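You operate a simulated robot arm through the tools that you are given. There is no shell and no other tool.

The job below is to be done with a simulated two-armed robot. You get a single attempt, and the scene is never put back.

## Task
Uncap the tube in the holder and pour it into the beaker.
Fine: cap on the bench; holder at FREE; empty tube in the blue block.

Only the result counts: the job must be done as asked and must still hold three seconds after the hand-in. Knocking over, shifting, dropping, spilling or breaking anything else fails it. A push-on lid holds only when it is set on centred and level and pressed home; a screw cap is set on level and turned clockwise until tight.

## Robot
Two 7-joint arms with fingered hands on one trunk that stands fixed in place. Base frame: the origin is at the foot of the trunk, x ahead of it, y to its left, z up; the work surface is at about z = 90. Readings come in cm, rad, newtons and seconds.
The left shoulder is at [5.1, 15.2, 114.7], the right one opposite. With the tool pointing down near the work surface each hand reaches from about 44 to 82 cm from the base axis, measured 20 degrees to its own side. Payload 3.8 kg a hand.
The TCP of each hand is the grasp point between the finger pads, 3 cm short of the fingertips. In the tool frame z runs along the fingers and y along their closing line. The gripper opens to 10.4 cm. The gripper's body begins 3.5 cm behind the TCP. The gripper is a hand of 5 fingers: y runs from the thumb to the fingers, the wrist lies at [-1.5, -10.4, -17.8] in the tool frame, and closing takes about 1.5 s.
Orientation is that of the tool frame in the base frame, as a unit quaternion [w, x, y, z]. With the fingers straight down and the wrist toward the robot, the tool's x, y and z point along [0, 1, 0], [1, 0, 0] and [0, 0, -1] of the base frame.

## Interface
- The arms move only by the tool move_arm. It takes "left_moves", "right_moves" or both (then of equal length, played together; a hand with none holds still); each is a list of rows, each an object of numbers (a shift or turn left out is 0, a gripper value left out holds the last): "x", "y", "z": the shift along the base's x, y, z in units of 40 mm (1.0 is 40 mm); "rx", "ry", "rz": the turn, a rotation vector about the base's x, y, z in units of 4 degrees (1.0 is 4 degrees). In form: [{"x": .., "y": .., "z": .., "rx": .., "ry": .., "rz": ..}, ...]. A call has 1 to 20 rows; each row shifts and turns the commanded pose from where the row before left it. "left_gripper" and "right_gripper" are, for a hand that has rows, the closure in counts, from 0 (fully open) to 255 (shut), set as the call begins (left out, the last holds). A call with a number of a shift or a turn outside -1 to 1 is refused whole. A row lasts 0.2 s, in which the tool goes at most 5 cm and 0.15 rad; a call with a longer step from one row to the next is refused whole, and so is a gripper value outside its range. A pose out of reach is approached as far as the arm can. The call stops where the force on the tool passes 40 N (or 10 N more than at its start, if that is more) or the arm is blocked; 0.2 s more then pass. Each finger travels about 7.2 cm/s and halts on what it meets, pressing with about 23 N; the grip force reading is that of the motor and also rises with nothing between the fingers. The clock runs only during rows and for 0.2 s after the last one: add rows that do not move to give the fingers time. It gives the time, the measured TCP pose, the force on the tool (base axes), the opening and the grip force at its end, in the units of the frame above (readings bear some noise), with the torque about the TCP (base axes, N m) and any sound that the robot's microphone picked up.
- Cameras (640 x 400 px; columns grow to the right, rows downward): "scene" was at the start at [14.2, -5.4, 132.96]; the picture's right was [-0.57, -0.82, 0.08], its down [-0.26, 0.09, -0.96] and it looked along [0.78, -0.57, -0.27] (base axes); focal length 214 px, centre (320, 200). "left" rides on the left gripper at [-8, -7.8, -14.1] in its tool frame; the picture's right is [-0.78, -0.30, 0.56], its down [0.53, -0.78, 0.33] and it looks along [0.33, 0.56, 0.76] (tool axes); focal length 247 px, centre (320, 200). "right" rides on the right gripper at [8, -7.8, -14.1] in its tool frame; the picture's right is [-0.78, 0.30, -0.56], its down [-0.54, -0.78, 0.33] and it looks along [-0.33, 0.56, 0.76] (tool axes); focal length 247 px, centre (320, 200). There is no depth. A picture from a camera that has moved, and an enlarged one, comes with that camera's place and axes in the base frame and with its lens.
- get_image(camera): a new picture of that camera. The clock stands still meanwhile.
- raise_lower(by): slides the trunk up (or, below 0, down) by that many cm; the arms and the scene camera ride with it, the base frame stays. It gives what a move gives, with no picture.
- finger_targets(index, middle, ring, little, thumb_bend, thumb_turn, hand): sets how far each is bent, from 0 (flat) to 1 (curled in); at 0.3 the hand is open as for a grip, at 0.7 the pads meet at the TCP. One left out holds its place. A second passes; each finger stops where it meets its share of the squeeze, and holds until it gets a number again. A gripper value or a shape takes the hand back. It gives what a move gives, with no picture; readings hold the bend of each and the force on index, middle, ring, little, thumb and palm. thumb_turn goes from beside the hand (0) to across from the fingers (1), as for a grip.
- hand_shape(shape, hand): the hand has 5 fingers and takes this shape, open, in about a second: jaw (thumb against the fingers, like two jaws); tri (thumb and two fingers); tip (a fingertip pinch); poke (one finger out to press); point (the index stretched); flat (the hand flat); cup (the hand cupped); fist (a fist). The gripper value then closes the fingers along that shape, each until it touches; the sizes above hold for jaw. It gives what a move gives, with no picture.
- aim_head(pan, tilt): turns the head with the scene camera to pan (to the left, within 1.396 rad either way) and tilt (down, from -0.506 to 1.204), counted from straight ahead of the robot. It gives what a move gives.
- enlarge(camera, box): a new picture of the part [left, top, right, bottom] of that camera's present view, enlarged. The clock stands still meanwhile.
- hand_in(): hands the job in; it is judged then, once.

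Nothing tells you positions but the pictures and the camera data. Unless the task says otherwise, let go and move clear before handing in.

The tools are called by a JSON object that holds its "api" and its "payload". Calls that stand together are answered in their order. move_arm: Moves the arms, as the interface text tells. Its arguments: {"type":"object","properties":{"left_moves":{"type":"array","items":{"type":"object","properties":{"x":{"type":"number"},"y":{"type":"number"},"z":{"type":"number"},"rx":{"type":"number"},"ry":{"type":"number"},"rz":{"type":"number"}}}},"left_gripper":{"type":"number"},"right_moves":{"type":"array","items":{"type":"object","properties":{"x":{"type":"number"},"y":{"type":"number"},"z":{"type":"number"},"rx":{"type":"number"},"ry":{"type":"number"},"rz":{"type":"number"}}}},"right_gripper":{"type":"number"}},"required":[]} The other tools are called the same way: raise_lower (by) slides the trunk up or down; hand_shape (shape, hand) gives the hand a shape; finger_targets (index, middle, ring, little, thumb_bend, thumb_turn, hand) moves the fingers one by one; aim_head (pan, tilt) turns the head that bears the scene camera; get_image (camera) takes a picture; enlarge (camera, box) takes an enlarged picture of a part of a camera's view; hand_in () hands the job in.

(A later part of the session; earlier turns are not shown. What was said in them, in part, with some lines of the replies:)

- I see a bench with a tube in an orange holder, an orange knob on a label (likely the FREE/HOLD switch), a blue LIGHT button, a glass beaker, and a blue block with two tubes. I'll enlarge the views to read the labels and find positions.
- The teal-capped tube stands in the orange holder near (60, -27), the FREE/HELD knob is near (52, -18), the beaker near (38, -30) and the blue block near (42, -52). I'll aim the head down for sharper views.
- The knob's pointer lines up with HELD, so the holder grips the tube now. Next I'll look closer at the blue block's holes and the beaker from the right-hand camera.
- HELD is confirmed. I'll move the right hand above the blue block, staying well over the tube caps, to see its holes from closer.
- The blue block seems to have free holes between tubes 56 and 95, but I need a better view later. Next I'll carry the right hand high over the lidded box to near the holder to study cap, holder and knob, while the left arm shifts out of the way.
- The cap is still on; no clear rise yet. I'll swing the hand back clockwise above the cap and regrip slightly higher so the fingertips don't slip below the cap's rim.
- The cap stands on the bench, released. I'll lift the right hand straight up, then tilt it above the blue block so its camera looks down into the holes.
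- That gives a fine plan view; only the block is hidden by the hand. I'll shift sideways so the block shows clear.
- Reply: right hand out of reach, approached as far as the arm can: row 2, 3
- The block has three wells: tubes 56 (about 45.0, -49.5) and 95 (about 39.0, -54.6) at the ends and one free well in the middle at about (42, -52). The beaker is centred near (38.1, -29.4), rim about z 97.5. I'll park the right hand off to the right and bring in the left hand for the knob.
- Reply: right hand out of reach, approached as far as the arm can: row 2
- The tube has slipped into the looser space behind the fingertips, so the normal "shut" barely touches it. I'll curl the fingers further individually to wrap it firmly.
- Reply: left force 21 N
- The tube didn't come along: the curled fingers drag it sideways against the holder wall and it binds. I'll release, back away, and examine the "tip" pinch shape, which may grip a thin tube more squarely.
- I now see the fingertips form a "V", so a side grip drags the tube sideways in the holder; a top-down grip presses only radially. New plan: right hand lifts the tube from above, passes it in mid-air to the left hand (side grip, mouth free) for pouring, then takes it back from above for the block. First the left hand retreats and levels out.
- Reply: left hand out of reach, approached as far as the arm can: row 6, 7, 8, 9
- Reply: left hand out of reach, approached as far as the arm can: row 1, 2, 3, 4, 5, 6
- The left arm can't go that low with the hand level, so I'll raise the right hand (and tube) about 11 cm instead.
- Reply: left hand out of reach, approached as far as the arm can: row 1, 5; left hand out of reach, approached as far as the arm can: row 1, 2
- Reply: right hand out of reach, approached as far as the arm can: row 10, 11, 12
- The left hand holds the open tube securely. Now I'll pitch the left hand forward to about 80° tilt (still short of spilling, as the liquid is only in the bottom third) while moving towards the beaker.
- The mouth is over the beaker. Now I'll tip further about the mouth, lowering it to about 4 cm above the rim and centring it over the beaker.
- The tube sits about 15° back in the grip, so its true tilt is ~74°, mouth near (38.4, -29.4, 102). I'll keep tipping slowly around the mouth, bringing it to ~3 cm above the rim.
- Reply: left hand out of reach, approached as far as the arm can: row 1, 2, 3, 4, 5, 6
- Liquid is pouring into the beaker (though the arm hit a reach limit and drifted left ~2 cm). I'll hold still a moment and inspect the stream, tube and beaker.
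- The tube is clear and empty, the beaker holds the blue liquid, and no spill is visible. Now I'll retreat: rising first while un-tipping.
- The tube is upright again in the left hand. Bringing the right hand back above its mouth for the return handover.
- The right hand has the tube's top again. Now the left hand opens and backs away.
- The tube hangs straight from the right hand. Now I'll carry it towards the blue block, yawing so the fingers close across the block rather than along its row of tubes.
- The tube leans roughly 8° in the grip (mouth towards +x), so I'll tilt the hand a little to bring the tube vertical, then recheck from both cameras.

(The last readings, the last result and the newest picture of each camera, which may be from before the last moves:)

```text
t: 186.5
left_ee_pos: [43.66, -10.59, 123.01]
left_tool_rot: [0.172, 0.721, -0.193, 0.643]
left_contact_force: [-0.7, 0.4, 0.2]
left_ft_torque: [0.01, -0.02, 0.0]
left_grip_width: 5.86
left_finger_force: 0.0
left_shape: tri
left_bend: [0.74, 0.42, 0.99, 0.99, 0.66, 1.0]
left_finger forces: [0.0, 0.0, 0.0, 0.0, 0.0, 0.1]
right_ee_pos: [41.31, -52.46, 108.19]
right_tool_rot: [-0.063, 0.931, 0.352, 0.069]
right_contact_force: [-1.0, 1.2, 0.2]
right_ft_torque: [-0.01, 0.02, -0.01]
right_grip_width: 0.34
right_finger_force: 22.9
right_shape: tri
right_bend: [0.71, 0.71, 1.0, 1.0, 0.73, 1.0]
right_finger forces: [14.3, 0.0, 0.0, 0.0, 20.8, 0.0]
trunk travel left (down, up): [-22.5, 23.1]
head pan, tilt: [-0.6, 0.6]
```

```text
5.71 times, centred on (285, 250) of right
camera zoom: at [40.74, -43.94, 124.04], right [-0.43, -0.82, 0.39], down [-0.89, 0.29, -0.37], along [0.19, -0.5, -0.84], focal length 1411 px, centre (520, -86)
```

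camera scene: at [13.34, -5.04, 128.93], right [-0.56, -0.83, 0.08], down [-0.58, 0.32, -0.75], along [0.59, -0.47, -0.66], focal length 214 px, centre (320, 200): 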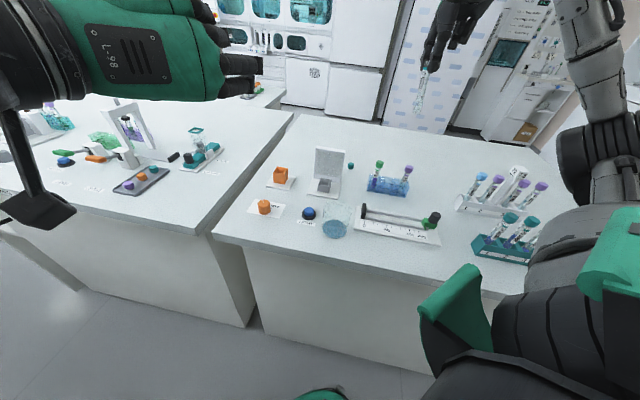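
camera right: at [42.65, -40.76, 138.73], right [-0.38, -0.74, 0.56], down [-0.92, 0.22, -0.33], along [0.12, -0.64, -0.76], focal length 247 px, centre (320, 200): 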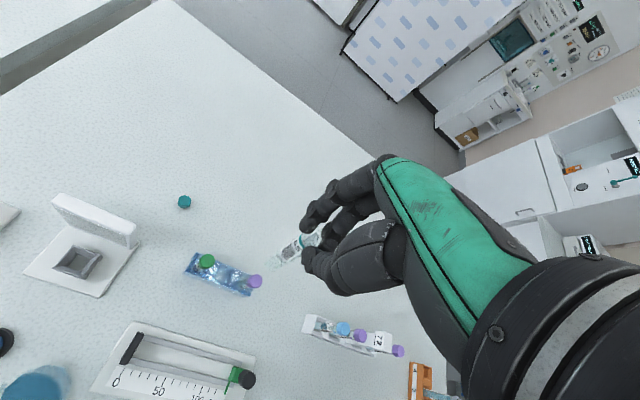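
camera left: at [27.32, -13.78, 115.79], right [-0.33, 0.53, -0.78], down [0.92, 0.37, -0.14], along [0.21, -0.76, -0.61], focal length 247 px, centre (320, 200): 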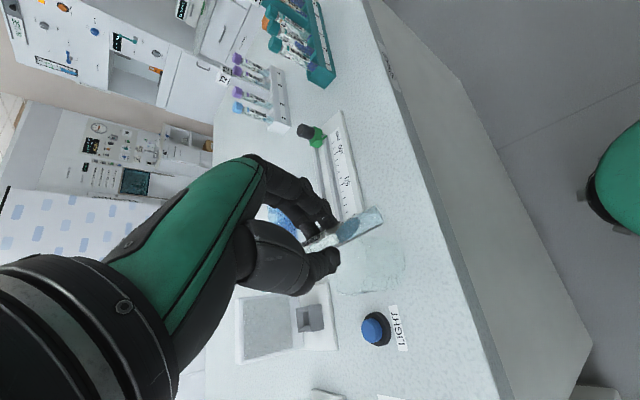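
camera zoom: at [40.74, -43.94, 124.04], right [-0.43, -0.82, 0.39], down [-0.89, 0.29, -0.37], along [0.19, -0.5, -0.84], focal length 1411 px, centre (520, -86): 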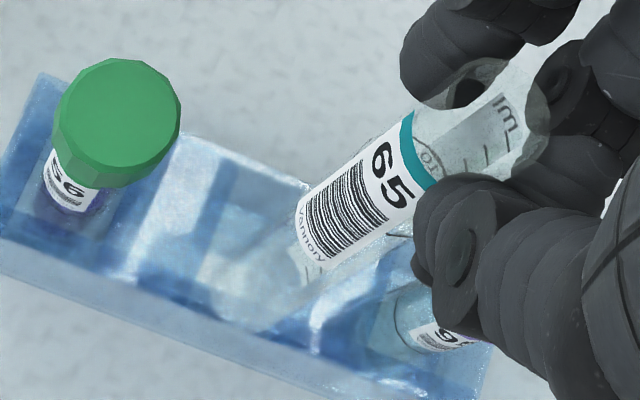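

{"api": "move_arm", "payload": {"right_moves": [{"z": -0.2}, {"z": -0.2}, {}, {}]}}

{"api": "enlarge", "payload": {"camera": "right", "box": [230, 215, 320, 285]}}

{"api": "enlarge", "payload": {"camera": "left", "box": [380, 5, 480, 75]}}

{"api": "enlarge", "payload": {"camera": "scene", "box": [360, 150, 424, 200]}}

```text
t: 187.5
left_ee_pos: [43.78, -10.6, 123.18]
left_tool_rot: [0.172, 0.721, -0.193, 0.643]
left_contact_force: [0.0, 0.6, -0.9]
left_ft_torque: [0.01, -0.03, 0.0]
left_grip_width: 5.86
left_finger_force: 0.0
left_shape: tri
left_bend: [0.74, 0.42, 0.99, 0.99, 0.66, 1.0]
left_finger forces: [0.1, 0.0, 0.1, 0.0, 0.0, 0.0]
right_ee_pos: [41.23, -52.44, 106.52]
right_tool_rot: [-0.063, 0.931, 0.352, 0.069]
right_contact_force: [0.0, 0.7, 0.0]
right_ft_torque: [0.01, 0.02, -0.02]
right_grip_width: 0.35
right_finger_force: 22.9
right_shape: tri
right_bend: [0.71, 0.71, 1.0, 1.0, 0.73, 1.0]
right_finger forces: [14.3, 0.1, 0.0, 0.0, 20.9, 0.0]
trunk travel left (down, up): [-22.5, 23.1]
head pan, tilt: [-0.6, 0.6]
```

```text
5.71 times, centred on (275, 250) of right
camera zoom: at [40.79, -43.96, 122.43], right [-0.43, -0.82, 0.39], down [-0.89, 0.29, -0.37], along [0.19, -0.5, -0.84], focal length 1411 px, centre (577, -86)
```

zoom: 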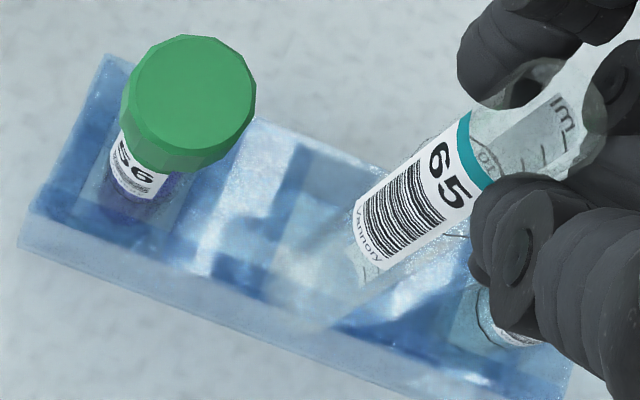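

```text
5.71 times, centred on (430, 40) of left
camera zoom: at [34.62, 3.51, 116.74], right [0.55, 0.02, -0.83], down [0.73, 0.48, 0.49], along [0.41, -0.88, 0.25], focal length 1411 px, centre (-309, 1114)
```

zoom: 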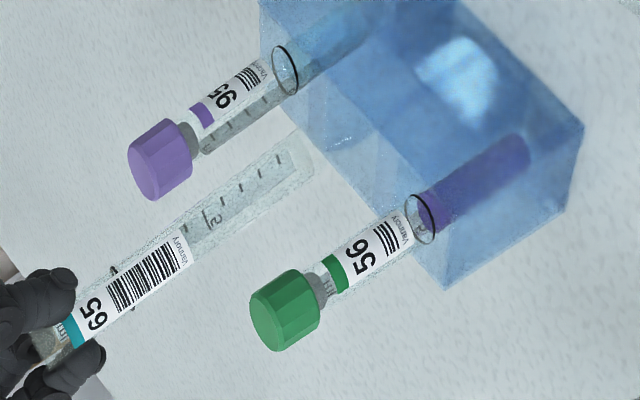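

```text
8.00 times, centred on (392, 175) of scene
camera zoom: at [13.34, -5.04, 128.93], right [-0.56, -0.83, 0.08], down [-0.58, 0.32, -0.75], along [0.59, -0.47, -0.66], focal length 1716 px, centre (-256, 400)
```

zoom: 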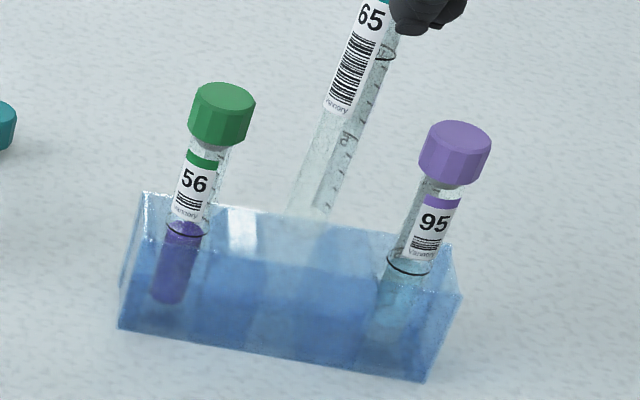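

Cross-checking the three views, the tube's bottom needs to shift about (+1.3, -1.4) cm to be over the middle well. Shifting and re-checking before going down.

{"api": "move_arm", "payload": {"right_moves": [{"x": 0.16, "y": -0.175}, {"x": 0.16, "y": -0.175}, {}, {}]}}

{"api": "enlarge", "payload": {"camera": "right", "box": [210, 205, 320, 295]}}

{"api": "enlarge", "payload": {"camera": "left", "box": [380, 5, 480, 75]}}

{"api": "enlarge", "payload": {"camera": "scene", "box": [360, 150, 424, 200]}}

```text
t: 188.5
left_ee_pos: [43.74, -10.67, 122.91]
left_tool_rot: [0.172, 0.721, -0.193, 0.643]
left_contact_force: [-0.3, -0.2, -0.1]
left_ft_torque: [0.04, -0.04, 0.03]
left_grip_width: 5.85
left_finger_force: 0.0
left_shape: tri
left_bend: [0.74, 0.42, 0.99, 0.99, 0.66, 1.0]
left_finger forces: [0.0, 0.0, 0.1, 0.1, 0.0, 0.1]
right_ee_pos: [42.57, -53.81, 106.51]
right_tool_rot: [-0.063, 0.931, 0.353, 0.068]
right_contact_force: [0.0, 1.0, 0.2]
right_ft_torque: [-0.02, 0.05, -0.01]
right_grip_width: 0.37
right_finger_force: 22.9
right_shape: tri
right_bend: [0.71, 0.71, 1.0, 1.0, 0.73, 1.0]
right_finger forces: [14.4, 0.0, 0.0, 0.1, 20.9, 0.0]
trunk travel left (down, up): [-22.5, 23.1]
head pan, tilt: [-0.6, 0.6]
```

```text
4.44 times, centred on (265, 250) of right
camera zoom: at [42.09, -45.35, 122.41], right [-0.43, -0.82, 0.39], down [-0.89, 0.29, -0.36], along [0.19, -0.5, -0.84], focal length 1098 px, centre (564, -22)
```

zoom: 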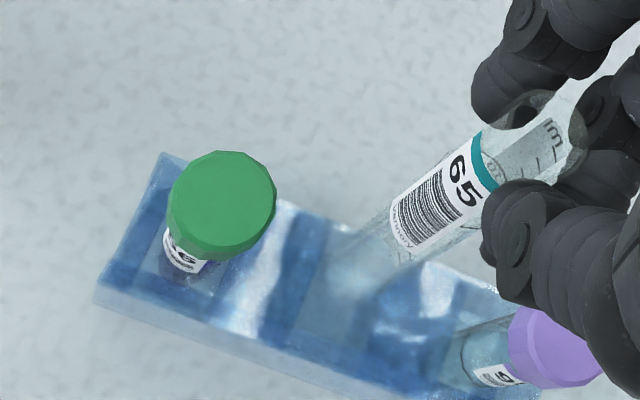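

```text
5.71 times, centred on (430, 40) of left
camera zoom: at [34.62, 3.51, 116.74], right [0.55, 0.02, -0.83], down [0.73, 0.48, 0.49], along [0.41, -0.88, 0.25], focal length 1411 px, centre (-309, 1114)
```

zoom: 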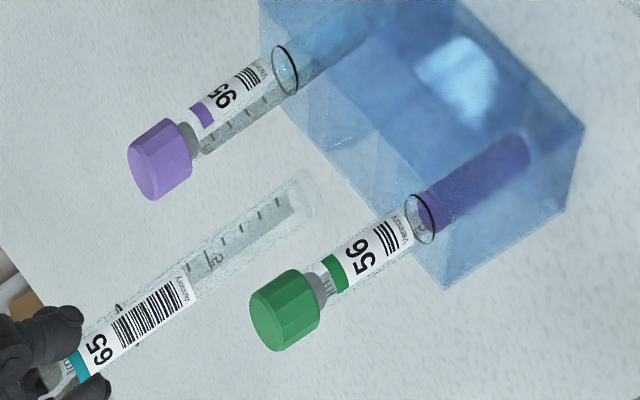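

```text
8.00 times, centred on (392, 175) of scene
camera zoom: at [13.34, -5.04, 128.93], right [-0.56, -0.83, 0.08], down [-0.58, 0.32, -0.75], along [0.59, -0.47, -0.66], focal length 1716 px, centre (-256, 400)
```

zoom: 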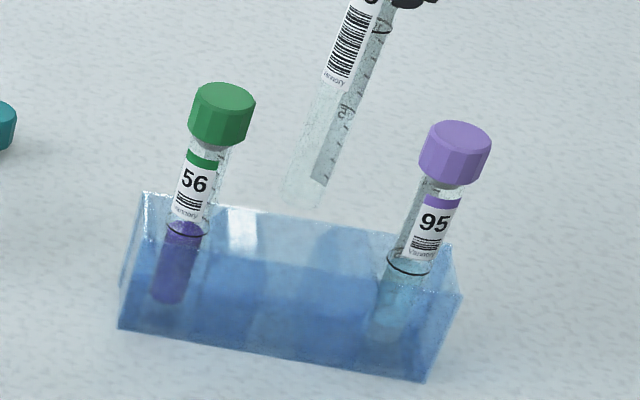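

{"api": "move_arm", "payload": {"right_moves": [{"x": 0.02, "y": -0.08}, {"x": 0.02, "y": -0.08}, {"z": -0.1}, {}, {}]}}

{"api": "enlarge", "payload": {"camera": "right", "box": [210, 205, 320, 295]}}

{"api": "enlarge", "payload": {"camera": "left", "box": [380, 5, 480, 75]}}

{"api": "enlarge", "payload": {"camera": "scene", "box": [360, 150, 424, 200]}}

```text
t: 189.7
left_ee_pos: [43.71, -10.59, 123.25]
left_tool_rot: [0.172, 0.721, -0.192, 0.643]
left_contact_force: [0.4, -0.5, -0.2]
left_ft_torque: [0.01, -0.02, -0.02]
left_grip_width: 5.88
left_finger_force: 0.1
left_shape: tri
left_bend: [0.74, 0.42, 0.99, 0.99, 0.66, 1.0]
left_finger forces: [0.0, 0.0, 0.0, 0.0, 0.0, 0.0]
right_ee_pos: [42.76, -54.55, 106.22]
right_tool_rot: [-0.063, 0.931, 0.352, 0.069]
right_contact_force: [-0.4, 0.2, -0.5]
right_ft_torque: [0.0, -0.03, -0.02]
right_grip_width: 0.38
right_finger_force: 23.6
right_shape: tri
right_bend: [0.71, 0.71, 1.0, 1.0, 0.73, 1.0]
right_finger forces: [14.2, 0.1, 0.0, 0.0, 20.9, 0.0]
trunk travel left (down, up): [-22.5, 23.1]
head pan, tilt: [-0.6, 0.6]
```

```text
4.44 times, centred on (265, 250) of right
camera zoom: at [42.26, -46.0, 121.99], right [-0.43, -0.82, 0.39], down [-0.89, 0.29, -0.37], along [0.19, -0.5, -0.84], focal length 1098 px, centre (564, -22)
```

zoom: 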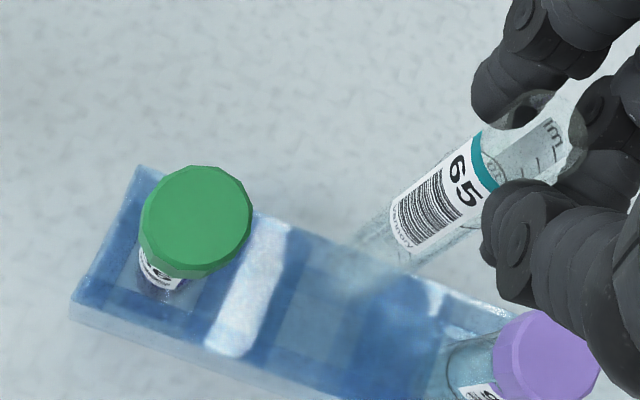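

```text
5.71 times, centred on (430, 40) of left
camera zoom: at [34.62, 3.51, 116.74], right [0.55, 0.02, -0.83], down [0.73, 0.48, 0.49], along [0.41, -0.88, 0.25], focal length 1411 px, centre (-309, 1114)
```

zoom: 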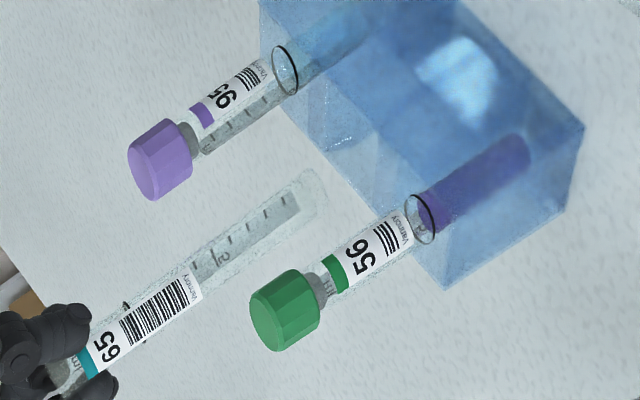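

```text
8.00 times, centred on (392, 175) of scene
camera zoom: at [13.34, -5.04, 128.93], right [-0.56, -0.83, 0.08], down [-0.58, 0.32, -0.75], along [0.59, -0.47, -0.66], focal length 1716 px, centre (-256, 400)
```

zoom: 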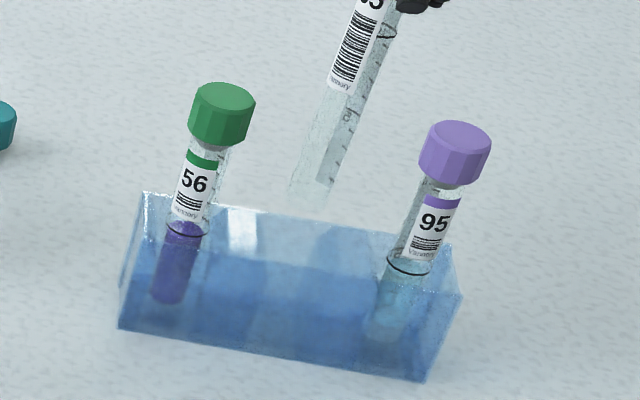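

{"api": "enlarge", "payload": {"camera": "right", "box": [255, 235, 305, 285]}}

{"api": "enlarge", "payload": {"camera": "scene", "box": [386, 165, 410, 190]}}

```text
8.00 times, centred on (280, 260) of right
camera zoom: at [42.26, -46.0, 121.99], right [-0.43, -0.82, 0.39], down [-0.89, 0.29, -0.37], along [0.19, -0.5, -0.84], focal length 1976 px, centre (640, -280)
```

zoom: 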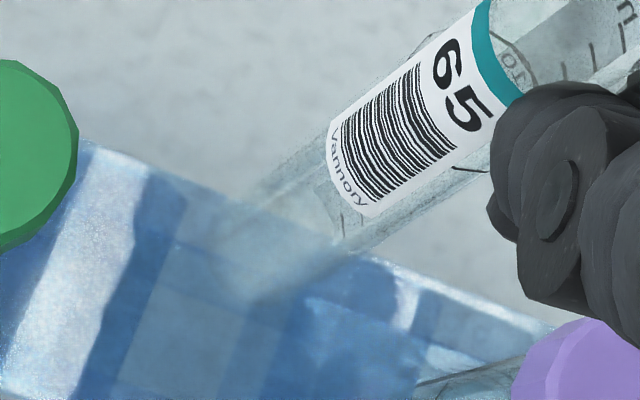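

```text
16.00 times, centred on (398, 178) of scene
camera zoom: at [13.34, -5.04, 128.93], right [-0.56, -0.83, 0.08], down [-0.58, 0.32, -0.75], along [0.59, -0.47, -0.66], focal length 3432 px, centre (-928, 560)
```

zoom: 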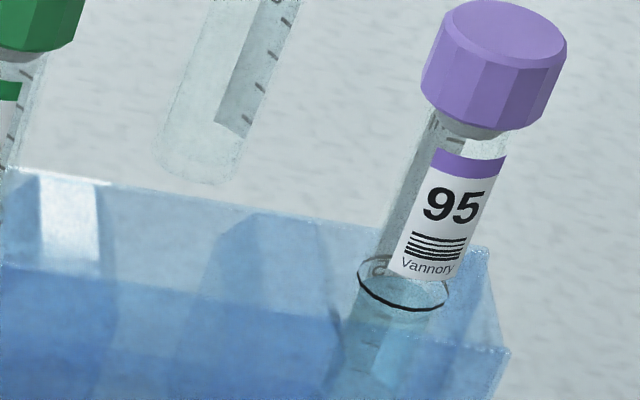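

{"api": "move_arm", "payload": {"right_moves": [{"x": -0.07, "y": 0.04}, {"x": -0.07, "y": 0.04}, {}, {}]}}

{"api": "enlarge", "payload": {"camera": "right", "box": [210, 205, 320, 295]}}

{"api": "enlarge", "payload": {"camera": "left", "box": [400, 10, 460, 60]}}

{"api": "enlarge", "payload": {"camera": "scene", "box": [376, 165, 412, 190]}}

```text
t: 190.7
left_ee_pos: [43.73, -10.62, 123.06]
left_tool_rot: [0.172, 0.72, -0.193, 0.644]
left_contact_force: [0.3, 0.5, -0.6]
left_ft_torque: [0.0, 0.03, 0.01]
left_grip_width: 5.88
left_finger_force: 0.0
left_shape: tri
left_bend: [0.74, 0.42, 0.99, 0.99, 0.66, 1.0]
left_finger forces: [0.0, 0.1, 0.0, 0.0, 0.1, 0.0]
right_ee_pos: [42.13, -54.11, 106.23]
right_tool_rot: [-0.063, 0.931, 0.353, 0.069]
right_contact_force: [0.0, -0.4, 0.0]
right_ft_torque: [0.02, 0.02, 0.01]
right_grip_width: 0.37
right_finger_force: 22.9
right_shape: tri
right_bend: [0.71, 0.71, 1.0, 1.0, 0.73, 1.0]
right_finger forces: [14.3, 0.1, 0.0, 0.0, 20.9, 0.0]
trunk travel left (down, up): [-22.5, 23.1]
head pan, tilt: [-0.6, 0.6]
```

```text
4.44 times, centred on (265, 250) of right
camera zoom: at [41.71, -45.66, 122.01], right [-0.43, -0.82, 0.39], down [-0.89, 0.29, -0.36], along [0.19, -0.5, -0.84], focal length 1098 px, centre (564, -22)
```

zoom: 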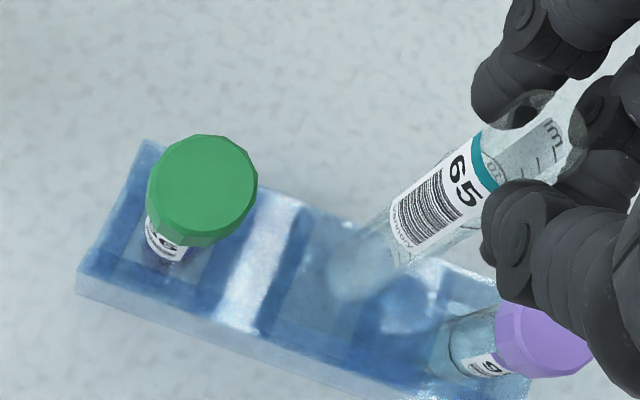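

```text
8.00 times, centred on (430, 35) of left
camera zoom: at [34.61, 3.51, 116.75], right [0.55, 0.02, -0.83], down [0.73, 0.48, 0.49], along [0.41, -0.88, 0.25], focal length 1976 px, centre (-560, 1520)
```

zoom: 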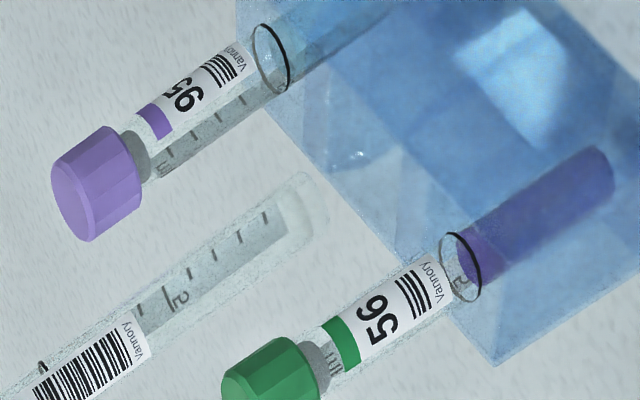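

```text
16.00 times, centred on (394, 178) of scene
camera zoom: at [13.34, -5.03, 128.93], right [-0.56, -0.83, 0.08], down [-0.58, 0.32, -0.75], along [0.59, -0.47, -0.66], focal length 3432 px, centre (-864, 560)
```

zoom: 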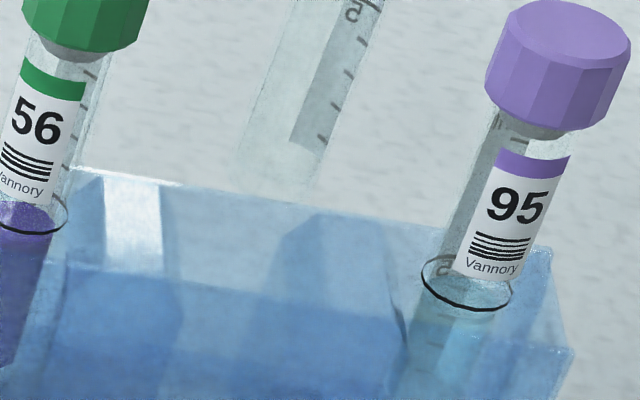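

{"api": "move_arm", "payload": {"right_moves": [{"x": -0.015, "y": 0.09}, {"z": -0.1}, {}]}}

{"api": "enlarge", "payload": {"camera": "right", "box": [210, 205, 320, 295]}}

{"api": "enlarge", "payload": {"camera": "left", "box": [400, 10, 460, 60]}}

{"api": "enlarge", "payload": {"camera": "scene", "box": [376, 165, 412, 190]}}

```text
t: 191.5
left_ee_pos: [43.7, -10.57, 122.98]
left_tool_rot: [0.173, 0.72, -0.193, 0.644]
left_contact_force: [0.5, 0.2, 0.2]
left_ft_torque: [0.0, 0.01, 0.01]
left_grip_width: 5.89
left_finger_force: 0.1
left_shape: tri
left_bend: [0.74, 0.42, 0.99, 0.99, 0.66, 1.0]
left_finger forces: [0.0, 0.0, 0.0, 0.1, 0.0, 0.0]
right_ee_pos: [42.19, -53.75, 105.7]
right_tool_rot: [-0.063, 0.931, 0.352, 0.069]
right_contact_force: [0.3, -0.8, 0.2]
right_ft_torque: [-0.02, 0.03, -0.02]
right_grip_width: 0.36
right_finger_force: 23.5
right_shape: tri
right_bend: [0.71, 0.71, 1.0, 1.0, 0.73, 1.0]
right_finger forces: [14.3, 0.0, 0.0, 0.1, 20.9, 0.1]
trunk travel left (down, up): [-22.5, 23.1]
head pan, tilt: [-0.6, 0.6]
```

```text
4.44 times, centred on (265, 250) of right
camera zoom: at [41.65, -45.29, 121.6], right [-0.43, -0.82, 0.39], down [-0.89, 0.29, -0.37], along [0.19, -0.5, -0.84], focal length 1098 px, centre (564, -22)
```

zoom: 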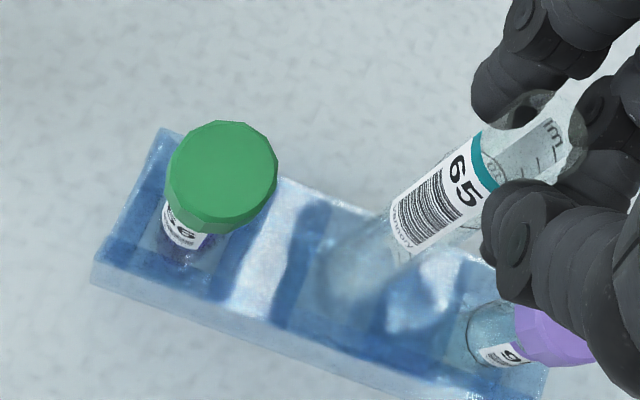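

```text
8.00 times, centred on (430, 35) of left
camera zoom: at [34.62, 3.51, 116.74], right [0.55, 0.02, -0.83], down [0.73, 0.48, 0.49], along [0.41, -0.88, 0.25], focal length 1976 px, centre (-560, 1520)
```

zoom: 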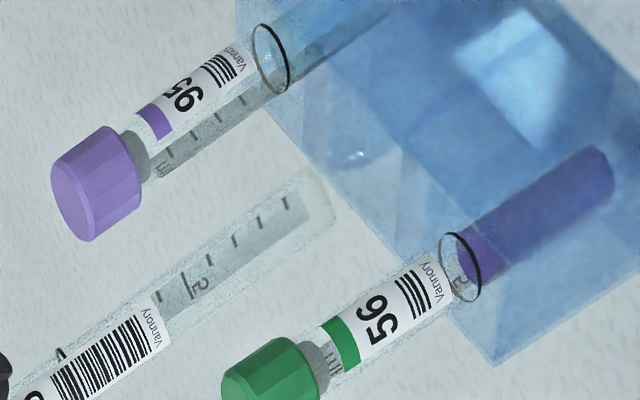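

```text
16.00 times, centred on (394, 178) of scene
camera zoom: at [13.34, -5.04, 128.93], right [-0.56, -0.83, 0.08], down [-0.58, 0.32, -0.75], along [0.59, -0.47, -0.66], focal length 3432 px, centre (-864, 560)
```

zoom: 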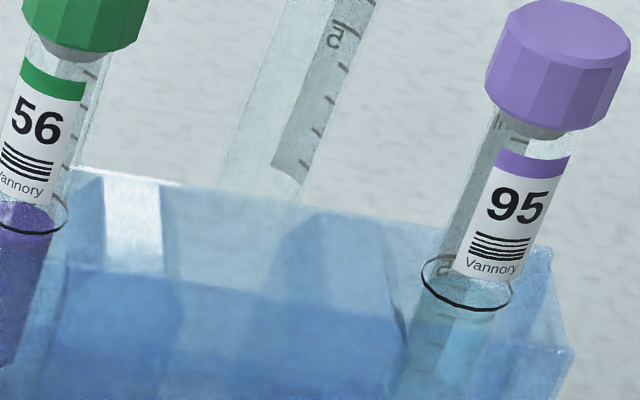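

All three views now agree the tube is over the middle well. Lowering slowly.

{"api": "move_arm", "payload": {"right_moves": [{"z": -0.1}, {"z": -0.1}, {"z": -0.1}, {"z": -0.1}, {"z": -0.1}, {}]}}

{"api": "enlarge", "payload": {"camera": "right", "box": [210, 205, 320, 295]}}

{"api": "enlarge", "payload": {"camera": "left", "box": [400, 10, 460, 60]}}

{"api": "enlarge", "payload": {"camera": "scene", "box": [376, 165, 412, 190]}}

```text
t: 192.9
left_ee_pos: [43.73, -10.61, 123.15]
left_tool_rot: [0.172, 0.72, -0.194, 0.643]
left_contact_force: [0.2, -0.3, 0.5]
left_ft_torque: [0.0, -0.01, -0.03]
left_grip_width: 5.87
left_finger_force: 0.1
left_shape: tri
left_bend: [0.74, 0.42, 0.99, 0.99, 0.66, 1.0]
left_finger forces: [0.0, 0.0, 0.1, 0.1, 0.0, 0.0]
right_ee_pos: [42.18, -53.74, 103.66]
right_tool_rot: [-0.064, 0.931, 0.353, 0.068]
right_contact_force: [-0.2, -0.1, -0.4]
right_ft_torque: [-0.01, 0.02, -0.01]
right_grip_width: 0.39
right_finger_force: 23.5
right_shape: tri
right_bend: [0.71, 0.71, 1.0, 1.0, 0.73, 1.0]
right_finger forces: [14.3, 0.0, 0.0, 0.1, 21.0, 0.1]
trunk travel left (down, up): [-22.5, 23.1]
head pan, tilt: [-0.6, 0.6]
```

```text
4.44 times, centred on (265, 250) of right
camera zoom: at [41.66, -45.3, 119.61], right [-0.43, -0.82, 0.39], down [-0.89, 0.29, -0.36], along [0.19, -0.5, -0.84], focal length 1098 px, centre (564, -22)
```

zoom: 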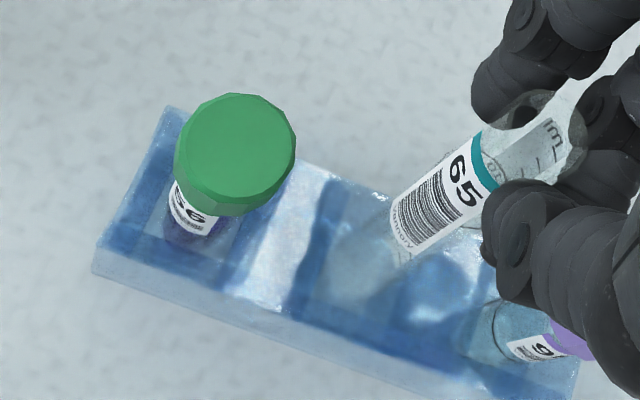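

```text
8.00 times, centred on (430, 35) of left
camera zoom: at [34.61, 3.51, 116.75], right [0.55, 0.02, -0.83], down [0.73, 0.48, 0.49], along [0.41, -0.88, 0.25], focal length 1976 px, centre (-560, 1520)
```

zoom: 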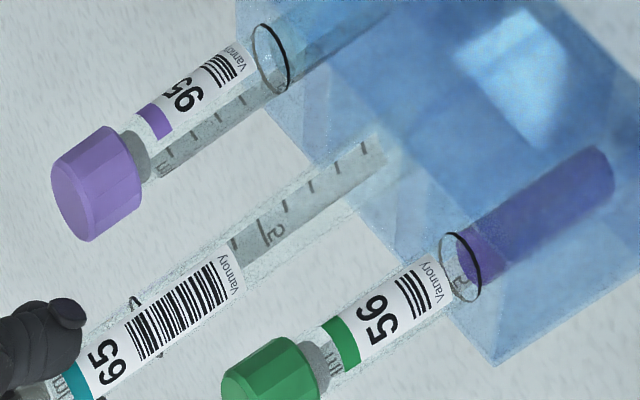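

```text
16.00 times, centred on (394, 178) of scene
camera zoom: at [13.34, -5.04, 128.93], right [-0.56, -0.83, 0.08], down [-0.58, 0.32, -0.75], along [0.59, -0.47, -0.66], focal length 3432 px, centre (-864, 560)
```

zoom: 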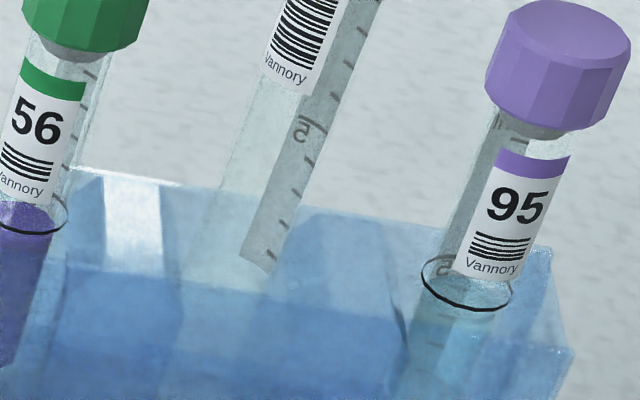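

The tube is entering the well with no contact force. Continuing down gently.

{"api": "move_arm", "payload": {"right_moves": [{"z": -0.08}, {"z": -0.08}, {"z": -0.08}, {"z": -0.08}, {}]}}

{"api": "enlarge", "payload": {"camera": "scene", "box": [366, 150, 420, 195]}}

{"api": "enlarge", "payload": {"camera": "left", "box": [390, 0, 480, 75]}}

```text
t: 194.1
left_ee_pos: [43.64, -10.51, 123.07]
left_tool_rot: [0.172, 0.72, -0.193, 0.644]
left_contact_force: [0.1, -0.1, 0.4]
left_ft_torque: [0.01, 0.02, 0.0]
left_grip_width: 5.85
left_finger_force: 0.1
left_shape: tri
left_bend: [0.74, 0.42, 0.99, 0.99, 0.66, 1.0]
left_finger forces: [0.0, 0.0, 0.1, 0.0, 0.0, 0.0]
right_ee_pos: [42.25, -53.67, 102.44]
right_tool_rot: [-0.063, 0.931, 0.352, 0.068]
right_contact_force: [-0.3, 0.5, 0.2]
right_ft_torque: [0.0, 0.0, -0.02]
right_grip_width: 0.35
right_finger_force: 23.4
right_shape: tri
right_bend: [0.71, 0.71, 1.0, 1.0, 0.73, 1.0]
right_finger forces: [14.2, 0.1, 0.0, 0.0, 21.4, 0.0]
trunk travel left (down, up): [-22.5, 23.1]
head pan, tilt: [-0.6, 0.6]
```

```text
8.89 times, centred on (393, 172) of scene
camera zoom: at [13.33, -5.03, 128.94], right [-0.56, -0.83, 0.08], down [-0.58, 0.32, -0.75], along [0.59, -0.47, -0.66], focal length 1906 px, centre (-329, 444)
```

zoom: 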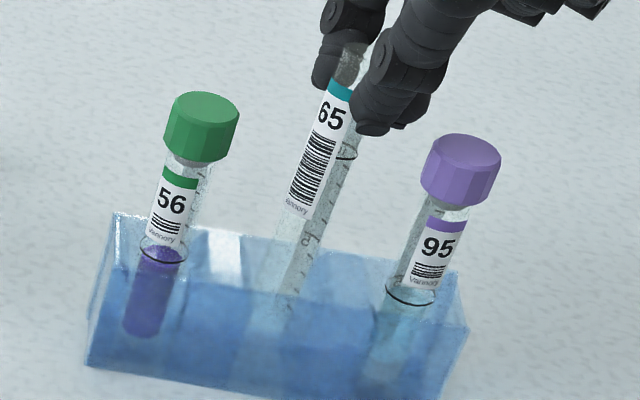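

```text
5.33 times, centred on (435, 38) of left
camera zoom: at [34.61, 3.52, 116.75], right [0.55, 0.02, -0.83], down [0.73, 0.48, 0.49], along [0.41, -0.88, 0.25], focal length 1317 px, centre (-293, 1067)
```

zoom: 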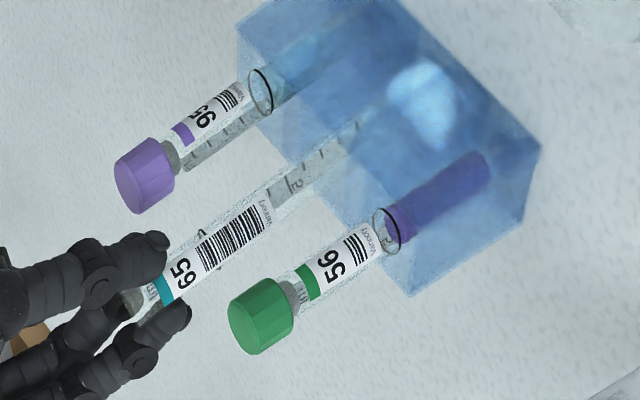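

{"api": "move_arm", "payload": {"right_moves": [{"z": -0.05}, {"z": -0.05}, {"z": -0.05}, {"z": -0.05}, {}]}}

{"api": "enlarge", "payload": {"camera": "scene", "box": [366, 150, 420, 195]}}

{"api": "enlarge", "payload": {"camera": "right", "box": [200, 180, 370, 310]}}

```text
t: 195.3
left_ee_pos: [43.65, -10.43, 123.09]
left_tool_rot: [0.173, 0.72, -0.192, 0.643]
left_contact_force: [0.1, -0.8, -0.6]
left_ft_torque: [0.03, 0.02, 0.0]
left_grip_width: 5.86
left_finger_force: 0.0
left_shape: tri
left_bend: [0.74, 0.42, 0.99, 0.99, 0.66, 1.0]
left_finger forces: [0.0, 0.1, 0.0, 0.0, 0.0, 0.0]
right_ee_pos: [42.17, -53.62, 101.81]
right_tool_rot: [-0.063, 0.931, 0.353, 0.069]
right_contact_force: [-1.9, 1.0, 7.4]
right_ft_torque: [0.05, -0.02, 0.06]
right_grip_width: 0.38
right_finger_force: 23.0
right_shape: tri
right_bend: [0.71, 0.71, 1.0, 1.0, 0.74, 1.0]
right_finger forces: [14.5, 0.1, 0.0, 0.0, 24.0, 0.0]
trunk travel left (down, up): [-22.5, 23.1]
head pan, tilt: [-0.6, 0.6]
```

```text
8.89 times, centred on (393, 172) of scene
camera zoom: at [13.24, -4.94, 128.96], right [-0.56, -0.83, 0.08], down [-0.58, 0.32, -0.75], along [0.59, -0.47, -0.65], focal length 1906 px, centre (-329, 444)
```

zoom: 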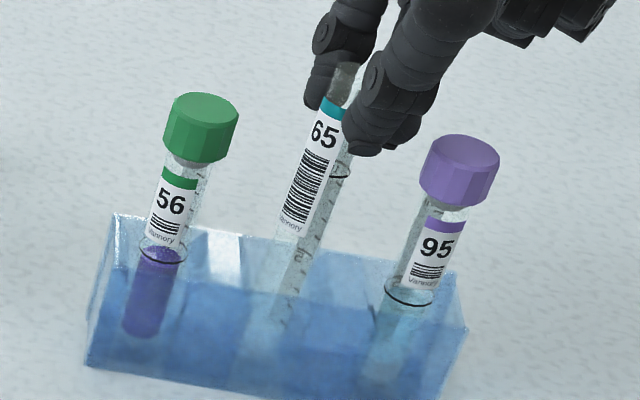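

```text
3.08 times, centred on (285, 245) of right
camera zoom: at [41.59, -45.19, 117.66], right [-0.43, -0.82, 0.39], down [-0.88, 0.29, -0.37], along [0.19, -0.5, -0.84], focal length 760 px, centre (428, 62)
```

zoom: 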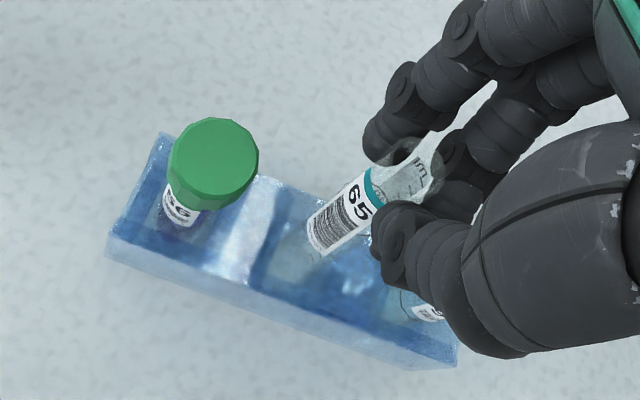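

The tube has touched the well floor (7 N). I'll ease off a millimetre, then open the fingers.

{"api": "move_arm", "payload": {"right_moves": [{"z": 0.03}, {}]}}

{"api": "move_arm", "payload": {"right_moves": [{}, {}, {}, {}, {}, {}], "right_gripper": 150}}

{"api": "enlarge", "payload": {"camera": "scene", "box": [366, 150, 420, 195]}}

{"api": "enlarge", "payload": {"camera": "right", "box": [200, 180, 370, 310]}}

{"api": "enlarge", "payload": {"camera": "left", "box": [390, 0, 480, 75]}}

```text
t: 195.9
left_ee_pos: [43.63, -10.57, 123.06]
left_tool_rot: [0.173, 0.72, -0.194, 0.643]
left_contact_force: [0.1, 0.4, -0.3]
left_ft_torque: [0.01, 0.01, 0.02]
left_grip_width: 5.87
left_finger_force: 0.0
left_shape: tri
left_bend: [0.74, 0.42, 0.99, 0.99, 0.66, 1.0]
left_finger forces: [0.0, 0.0, 0.0, 0.1, 0.0, 0.0]
right_ee_pos: [42.0, -53.7, 101.94]
right_tool_rot: [-0.063, 0.931, 0.353, 0.069]
right_contact_force: [-2.2, 1.3, 4.6]
right_ft_torque: [0.07, -0.01, 0.04]
right_grip_width: 0.36
right_finger_force: 22.8
right_shape: tri
right_bend: [0.71, 0.71, 1.0, 1.0, 0.74, 1.0]
right_finger forces: [14.2, 0.0, 0.0, 0.1, 23.7, 0.1]
trunk travel left (down, up): [-22.5, 23.1]
head pan, tilt: [-0.6, 0.6]
```

```text
t: 197.3
left_ee_pos: [43.72, -10.73, 123.09]
left_tool_rot: [0.172, 0.721, -0.193, 0.643]
left_contact_force: [-0.5, 0.0, 0.3]
left_ft_torque: [0.04, 0.02, 0.05]
left_grip_width: 5.89
left_finger_force: 0.0
left_shape: tri
left_bend: [0.74, 0.42, 0.99, 0.99, 0.66, 1.0]
left_finger forces: [0.0, 0.0, 0.0, 0.0, 0.1, 0.1]
right_ee_pos: [42.22, -53.75, 101.88]
right_tool_rot: [-0.063, 0.931, 0.352, 0.068]
right_contact_force: [-0.1, 0.3, -0.8]
right_ft_torque: [0.0, -0.02, 0.04]
right_grip_width: 4.24
right_finger_force: 0.0
right_shape: tri
right_bend: [0.74, 0.48, 0.99, 0.99, 0.72, 1.0]
right_finger forces: [0.1, 0.1, 0.1, 0.0, 0.0, 0.1]
trunk travel left (down, up): [-22.5, 23.1]
head pan, tilt: [-0.6, 0.6]
```

```text
8.89 times, centred on (393, 172) of scene
camera zoom: at [13.33, -5.03, 128.93], right [-0.56, -0.83, 0.08], down [-0.58, 0.32, -0.75], along [0.59, -0.47, -0.66], focal length 1906 px, centre (-329, 444)
```

zoom: 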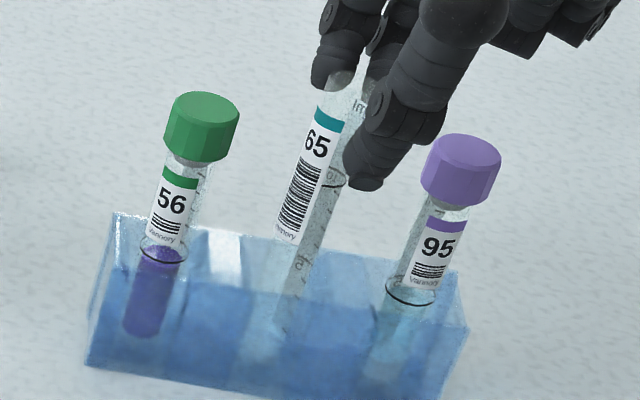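

```text
3.08 times, centred on (285, 245) of right
camera zoom: at [41.67, -45.29, 117.64], right [-0.43, -0.82, 0.39], down [-0.89, 0.29, -0.37], along [0.19, -0.5, -0.84], focal length 760 px, centre (428, 62)
```

zoom: 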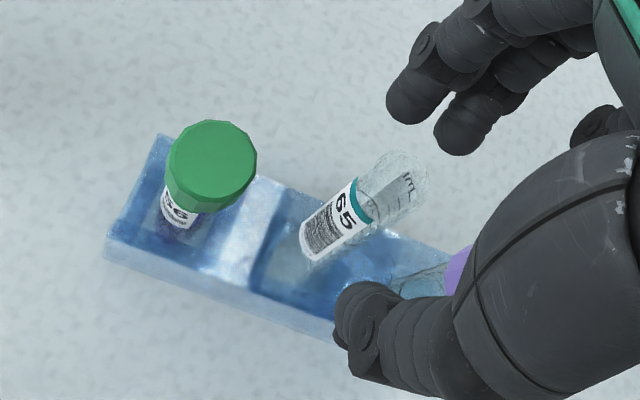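

```text
5.33 times, centred on (435, 38) of left
camera zoom: at [34.61, 3.52, 116.75], right [0.55, 0.02, -0.83], down [0.73, 0.48, 0.49], along [0.41, -0.88, 0.25], focal length 1317 px, centre (-293, 1067)
```

zoom: 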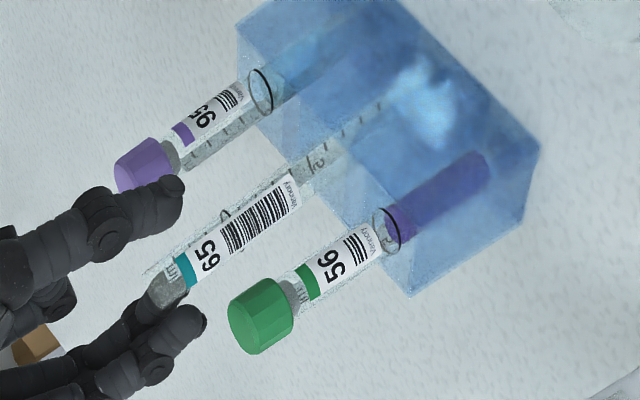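

The tube stands upright in the middle well. Raising the right hand straight up, slowly at first.

{"api": "move_arm", "payload": {"right_moves": [{"z": 0.1}, {"z": 0.15}, {"z": 0.2}, {"z": 0.3}, {"z": 0.4}, {"z": 0.6}, {"z": 0.7}, {"z": 0.7}, {"z": 0.7}, {}]}}

{"api": "get_image", "payload": {"camera": "scene"}}

{"api": "enlarge", "payload": {"camera": "scene", "box": [366, 150, 420, 195]}}

{"api": "get_image", "payload": {"camera": "right"}}

```text
t: 199.5
left_ee_pos: [43.66, -10.68, 123.17]
left_tool_rot: [0.173, 0.72, -0.193, 0.643]
left_contact_force: [-0.3, -0.6, 0.6]
left_ft_torque: [-0.01, -0.01, 0.02]
left_grip_width: 5.9
left_finger_force: 0.1
left_shape: tri
left_bend: [0.74, 0.42, 0.99, 0.99, 0.66, 1.0]
left_finger forces: [0.0, 0.0, 0.0, 0.0, 0.1, 0.0]
right_ee_pos: [42.25, -53.77, 117.2]
right_tool_rot: [-0.063, 0.931, 0.352, 0.069]
right_contact_force: [0.1, -0.3, 0.6]
right_ft_torque: [-0.02, -0.02, 0.0]
right_grip_width: 4.26
right_finger_force: 0.1
right_shape: tri
right_bend: [0.74, 0.48, 0.99, 0.99, 0.72, 1.0]
right_finger forces: [0.1, 0.0, 0.0, 0.0, 0.1, 0.0]
trunk travel left (down, up): [-22.5, 23.1]
head pan, tilt: [-0.6, 0.6]
```

```text
taken
camera scene: at [13.33, -5.04, 128.93], right [-0.56, -0.83, 0.08], down [-0.58, 0.32, -0.75], along [0.59, -0.47, -0.66], focal length 214 px, centre (320, 200)
```

scene: 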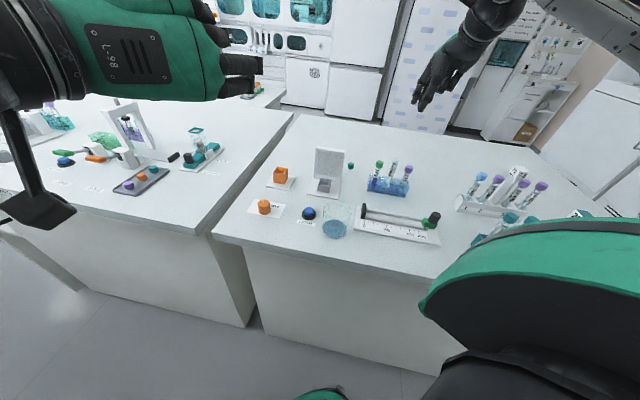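

```text
8.89 times, centred on (393, 172) of scene
camera zoom: at [13.33, -5.04, 128.93], right [-0.56, -0.83, 0.08], down [-0.58, 0.32, -0.75], along [0.59, -0.47, -0.66], focal length 1906 px, centre (-329, 444)
```

zoom: 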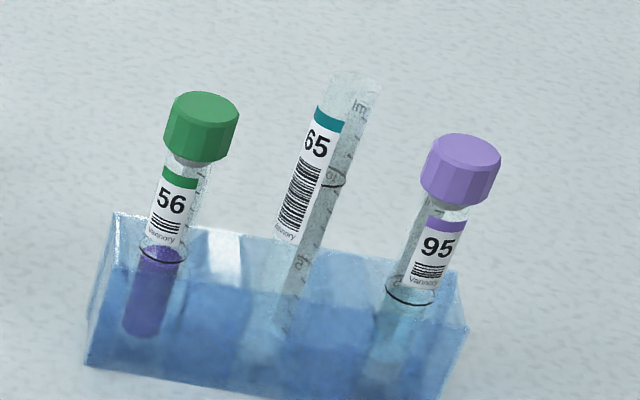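

```text
taken
camera right: at [41.66, -45.28, 133.05], right [-0.43, -0.82, 0.39], down [-0.89, 0.29, -0.36], along [0.19, -0.5, -0.84], focal length 247 px, centre (320, 200)
```

right: 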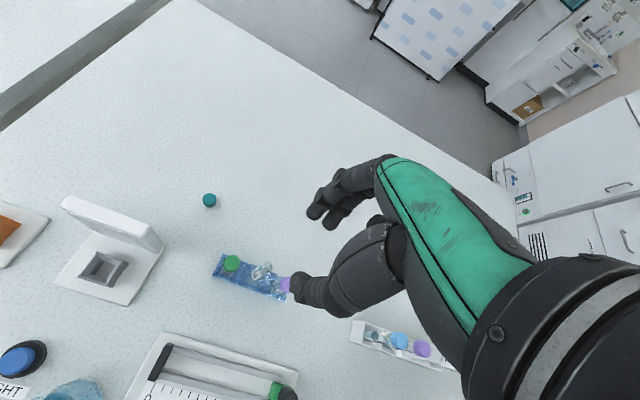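

Everything looks in place. A last check of the knob, beaker, holder and cap before retreating.

{"api": "enlarge", "payload": {"camera": "scene", "box": [240, 150, 370, 245]}}

{"api": "enlarge", "payload": {"camera": "scene", "box": [300, 190, 372, 245]}}

{"api": "enlarge", "payload": {"camera": "scene", "box": [250, 190, 290, 220]}}

{"api": "enlarge", "payload": {"camera": "right", "box": [200, 180, 310, 310]}}

```text
4.21 times, centred on (305, 198) of scene
camera zoom: at [13.33, -5.04, 128.93], right [-0.56, -0.83, 0.08], down [-0.58, 0.32, -0.75], along [0.59, -0.47, -0.66], focal length 903 px, centre (383, 210)
```

zoom: 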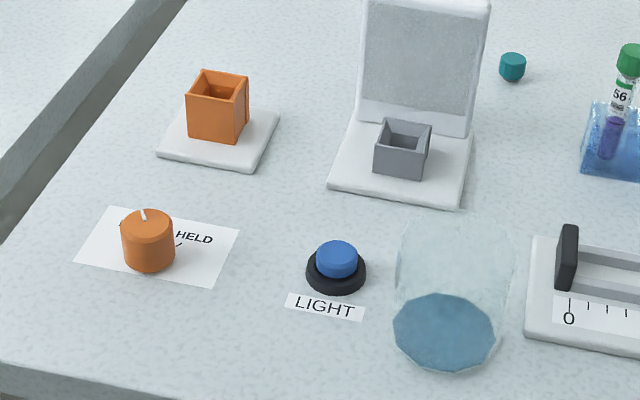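

```text
7.27 times, centred on (336, 218) of scene
camera zoom: at [13.33, -5.04, 128.93], right [-0.56, -0.83, 0.08], down [-0.58, 0.32, -0.75], along [0.59, -0.47, -0.66], focal length 1560 px, centre (204, 73)
```

zoom: 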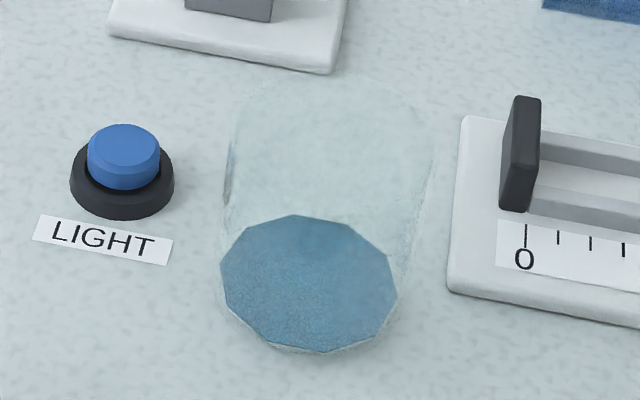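

```text
13.33 times, centred on (270, 205) of scene
camera zoom: at [13.33, -5.04, 128.93], right [-0.56, -0.83, 0.08], down [-0.58, 0.32, -0.75], along [0.59, -0.47, -0.66], focal length 2860 px, centre (987, 133)
```

zoom: 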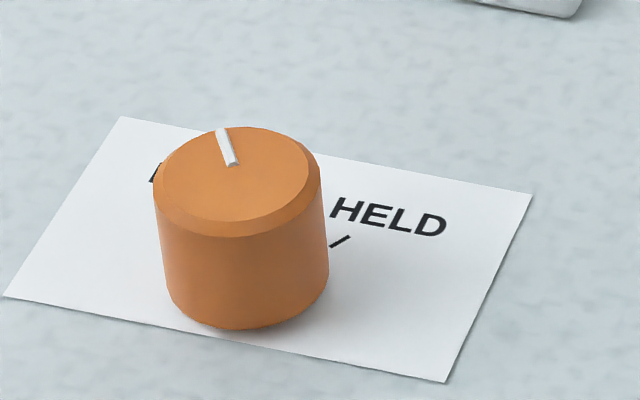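

```text
3.08 times, centred on (255, 245) of right
camera zoom: at [41.66, -45.28, 133.05], right [-0.43, -0.82, 0.39], down [-0.89, 0.29, -0.36], along [0.19, -0.5, -0.84], focal length 760 px, centre (520, 62)
```

zoom: 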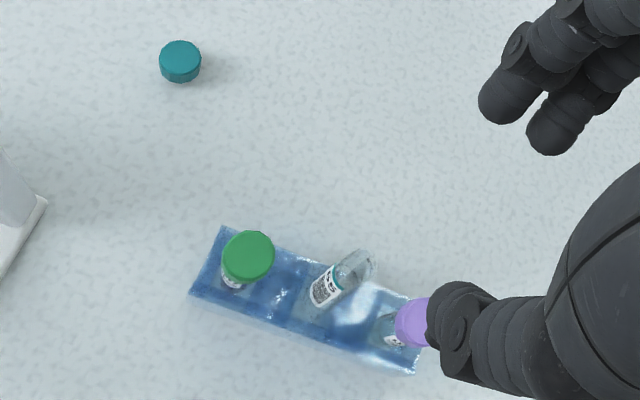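

Knob at FREE, cap on the bench, liquid in the beaker, empty tube standing in the blue block, nothing else disturbed. I'll lift the right hand a bit further clear and let things settle.

{"api": "move_arm", "payload": {"right_moves": [{"z": 0.6}, {"z": 0.6}, {"y": -0.4, "z": 0.2}, {"y": -0.4}, {}, {}, {}, {}, {}, {}]}}

{"api": "get_image", "payload": {"camera": "scene"}}

{"api": "enlarge", "payload": {"camera": "scene", "box": [366, 150, 420, 195]}}

```text
t: 201.7
left_ee_pos: [43.67, -10.6, 122.96]
left_tool_rot: [0.172, 0.72, -0.194, 0.643]
left_contact_force: [0.0, 0.8, -0.3]
left_ft_torque: [-0.03, 0.0, -0.01]
left_grip_width: 5.87
left_finger_force: 0.0
left_shape: tri
left_bend: [0.74, 0.42, 0.99, 0.99, 0.66, 1.0]
left_finger forces: [0.0, 0.0, 0.1, 0.0, 0.1, 0.0]
right_ee_pos: [42.19, -56.88, 122.71]
right_tool_rot: [-0.064, 0.931, 0.352, 0.068]
right_contact_force: [-0.6, 0.3, -0.4]
right_ft_torque: [-0.01, 0.01, -0.04]
right_grip_width: 4.28
right_finger_force: 0.0
right_shape: tri
right_bend: [0.74, 0.48, 0.99, 0.99, 0.72, 1.0]
right_finger forces: [0.0, 0.1, 0.1, 0.0, 0.0, 0.1]
trunk travel left (down, up): [-22.5, 23.1]
head pan, tilt: [-0.6, 0.6]
```

```text
taken
camera scene: at [13.34, -5.04, 128.93], right [-0.56, -0.83, 0.08], down [-0.58, 0.32, -0.75], along [0.59, -0.47, -0.66], focal length 214 px, centre (320, 200)
```

scene: 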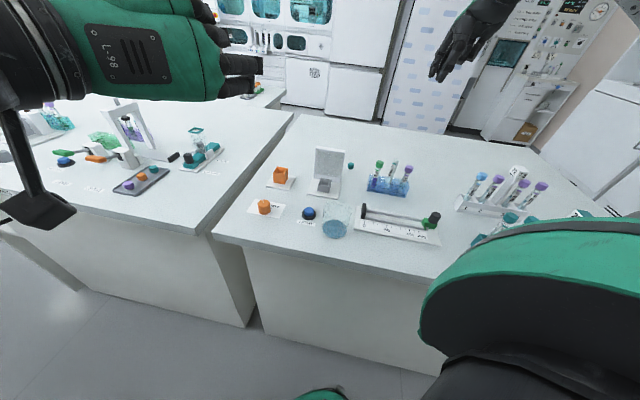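

```text
8.89 times, centred on (393, 172) of scene
camera zoom: at [13.34, -5.04, 128.93], right [-0.56, -0.83, 0.08], down [-0.58, 0.32, -0.75], along [0.59, -0.47, -0.66], focal length 1906 px, centre (-329, 444)
```

zoom: 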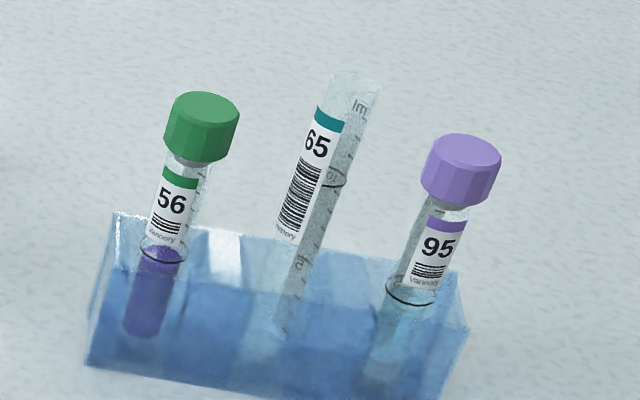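

The scene is stable: tube 65 is empty and standing in the blue block, its cap is on the bench, the knob is at FREE, the beaker holds the liquid, and both hands are clear. Handing in.

{"api": "hand_in", "payload": {}}

```text
The job is handed in.
```

Tube 65 is uncapped, its liquid is in the beaker, and I have handed the job in. I don't know the verdict: the hand-in returned only a confirmation.

| Asked for | State at hand-in |
|---|---|
| Cap on the bench | Standing on its plug near (57, -51), right of the lidded box |
| Holder at FREE | Pointer lined up with the FREE mark, to within a few degrees |
| Poured into the beaker | Blue liquid in the beaker, no spill visible on the bench |
| Empty tube in the blue block | In the middle well, between 56 and 95 |

- **Emptiness:** the tube was tipped only slightly past horizontal, because the left arm reached its limit there and drifted about 2 cm. The tube looked clear from every camera afterwards, but I judged that by eye only.
- **Pour position:** because of that drift, the stream entered the beaker off-centre, about 1.7 cm from the middle.
- **Handling:** the cap pulled straight off after I had tried to unscrew it. The tube bound in the holder when I tried a side grip, so I lifted it from above and passed it between the hands in mid-air, before and after the pour.

In the last pictures the block had not moved, and the holder, beaker and everything else looked undisturbed. Both hands had let go and were clear.
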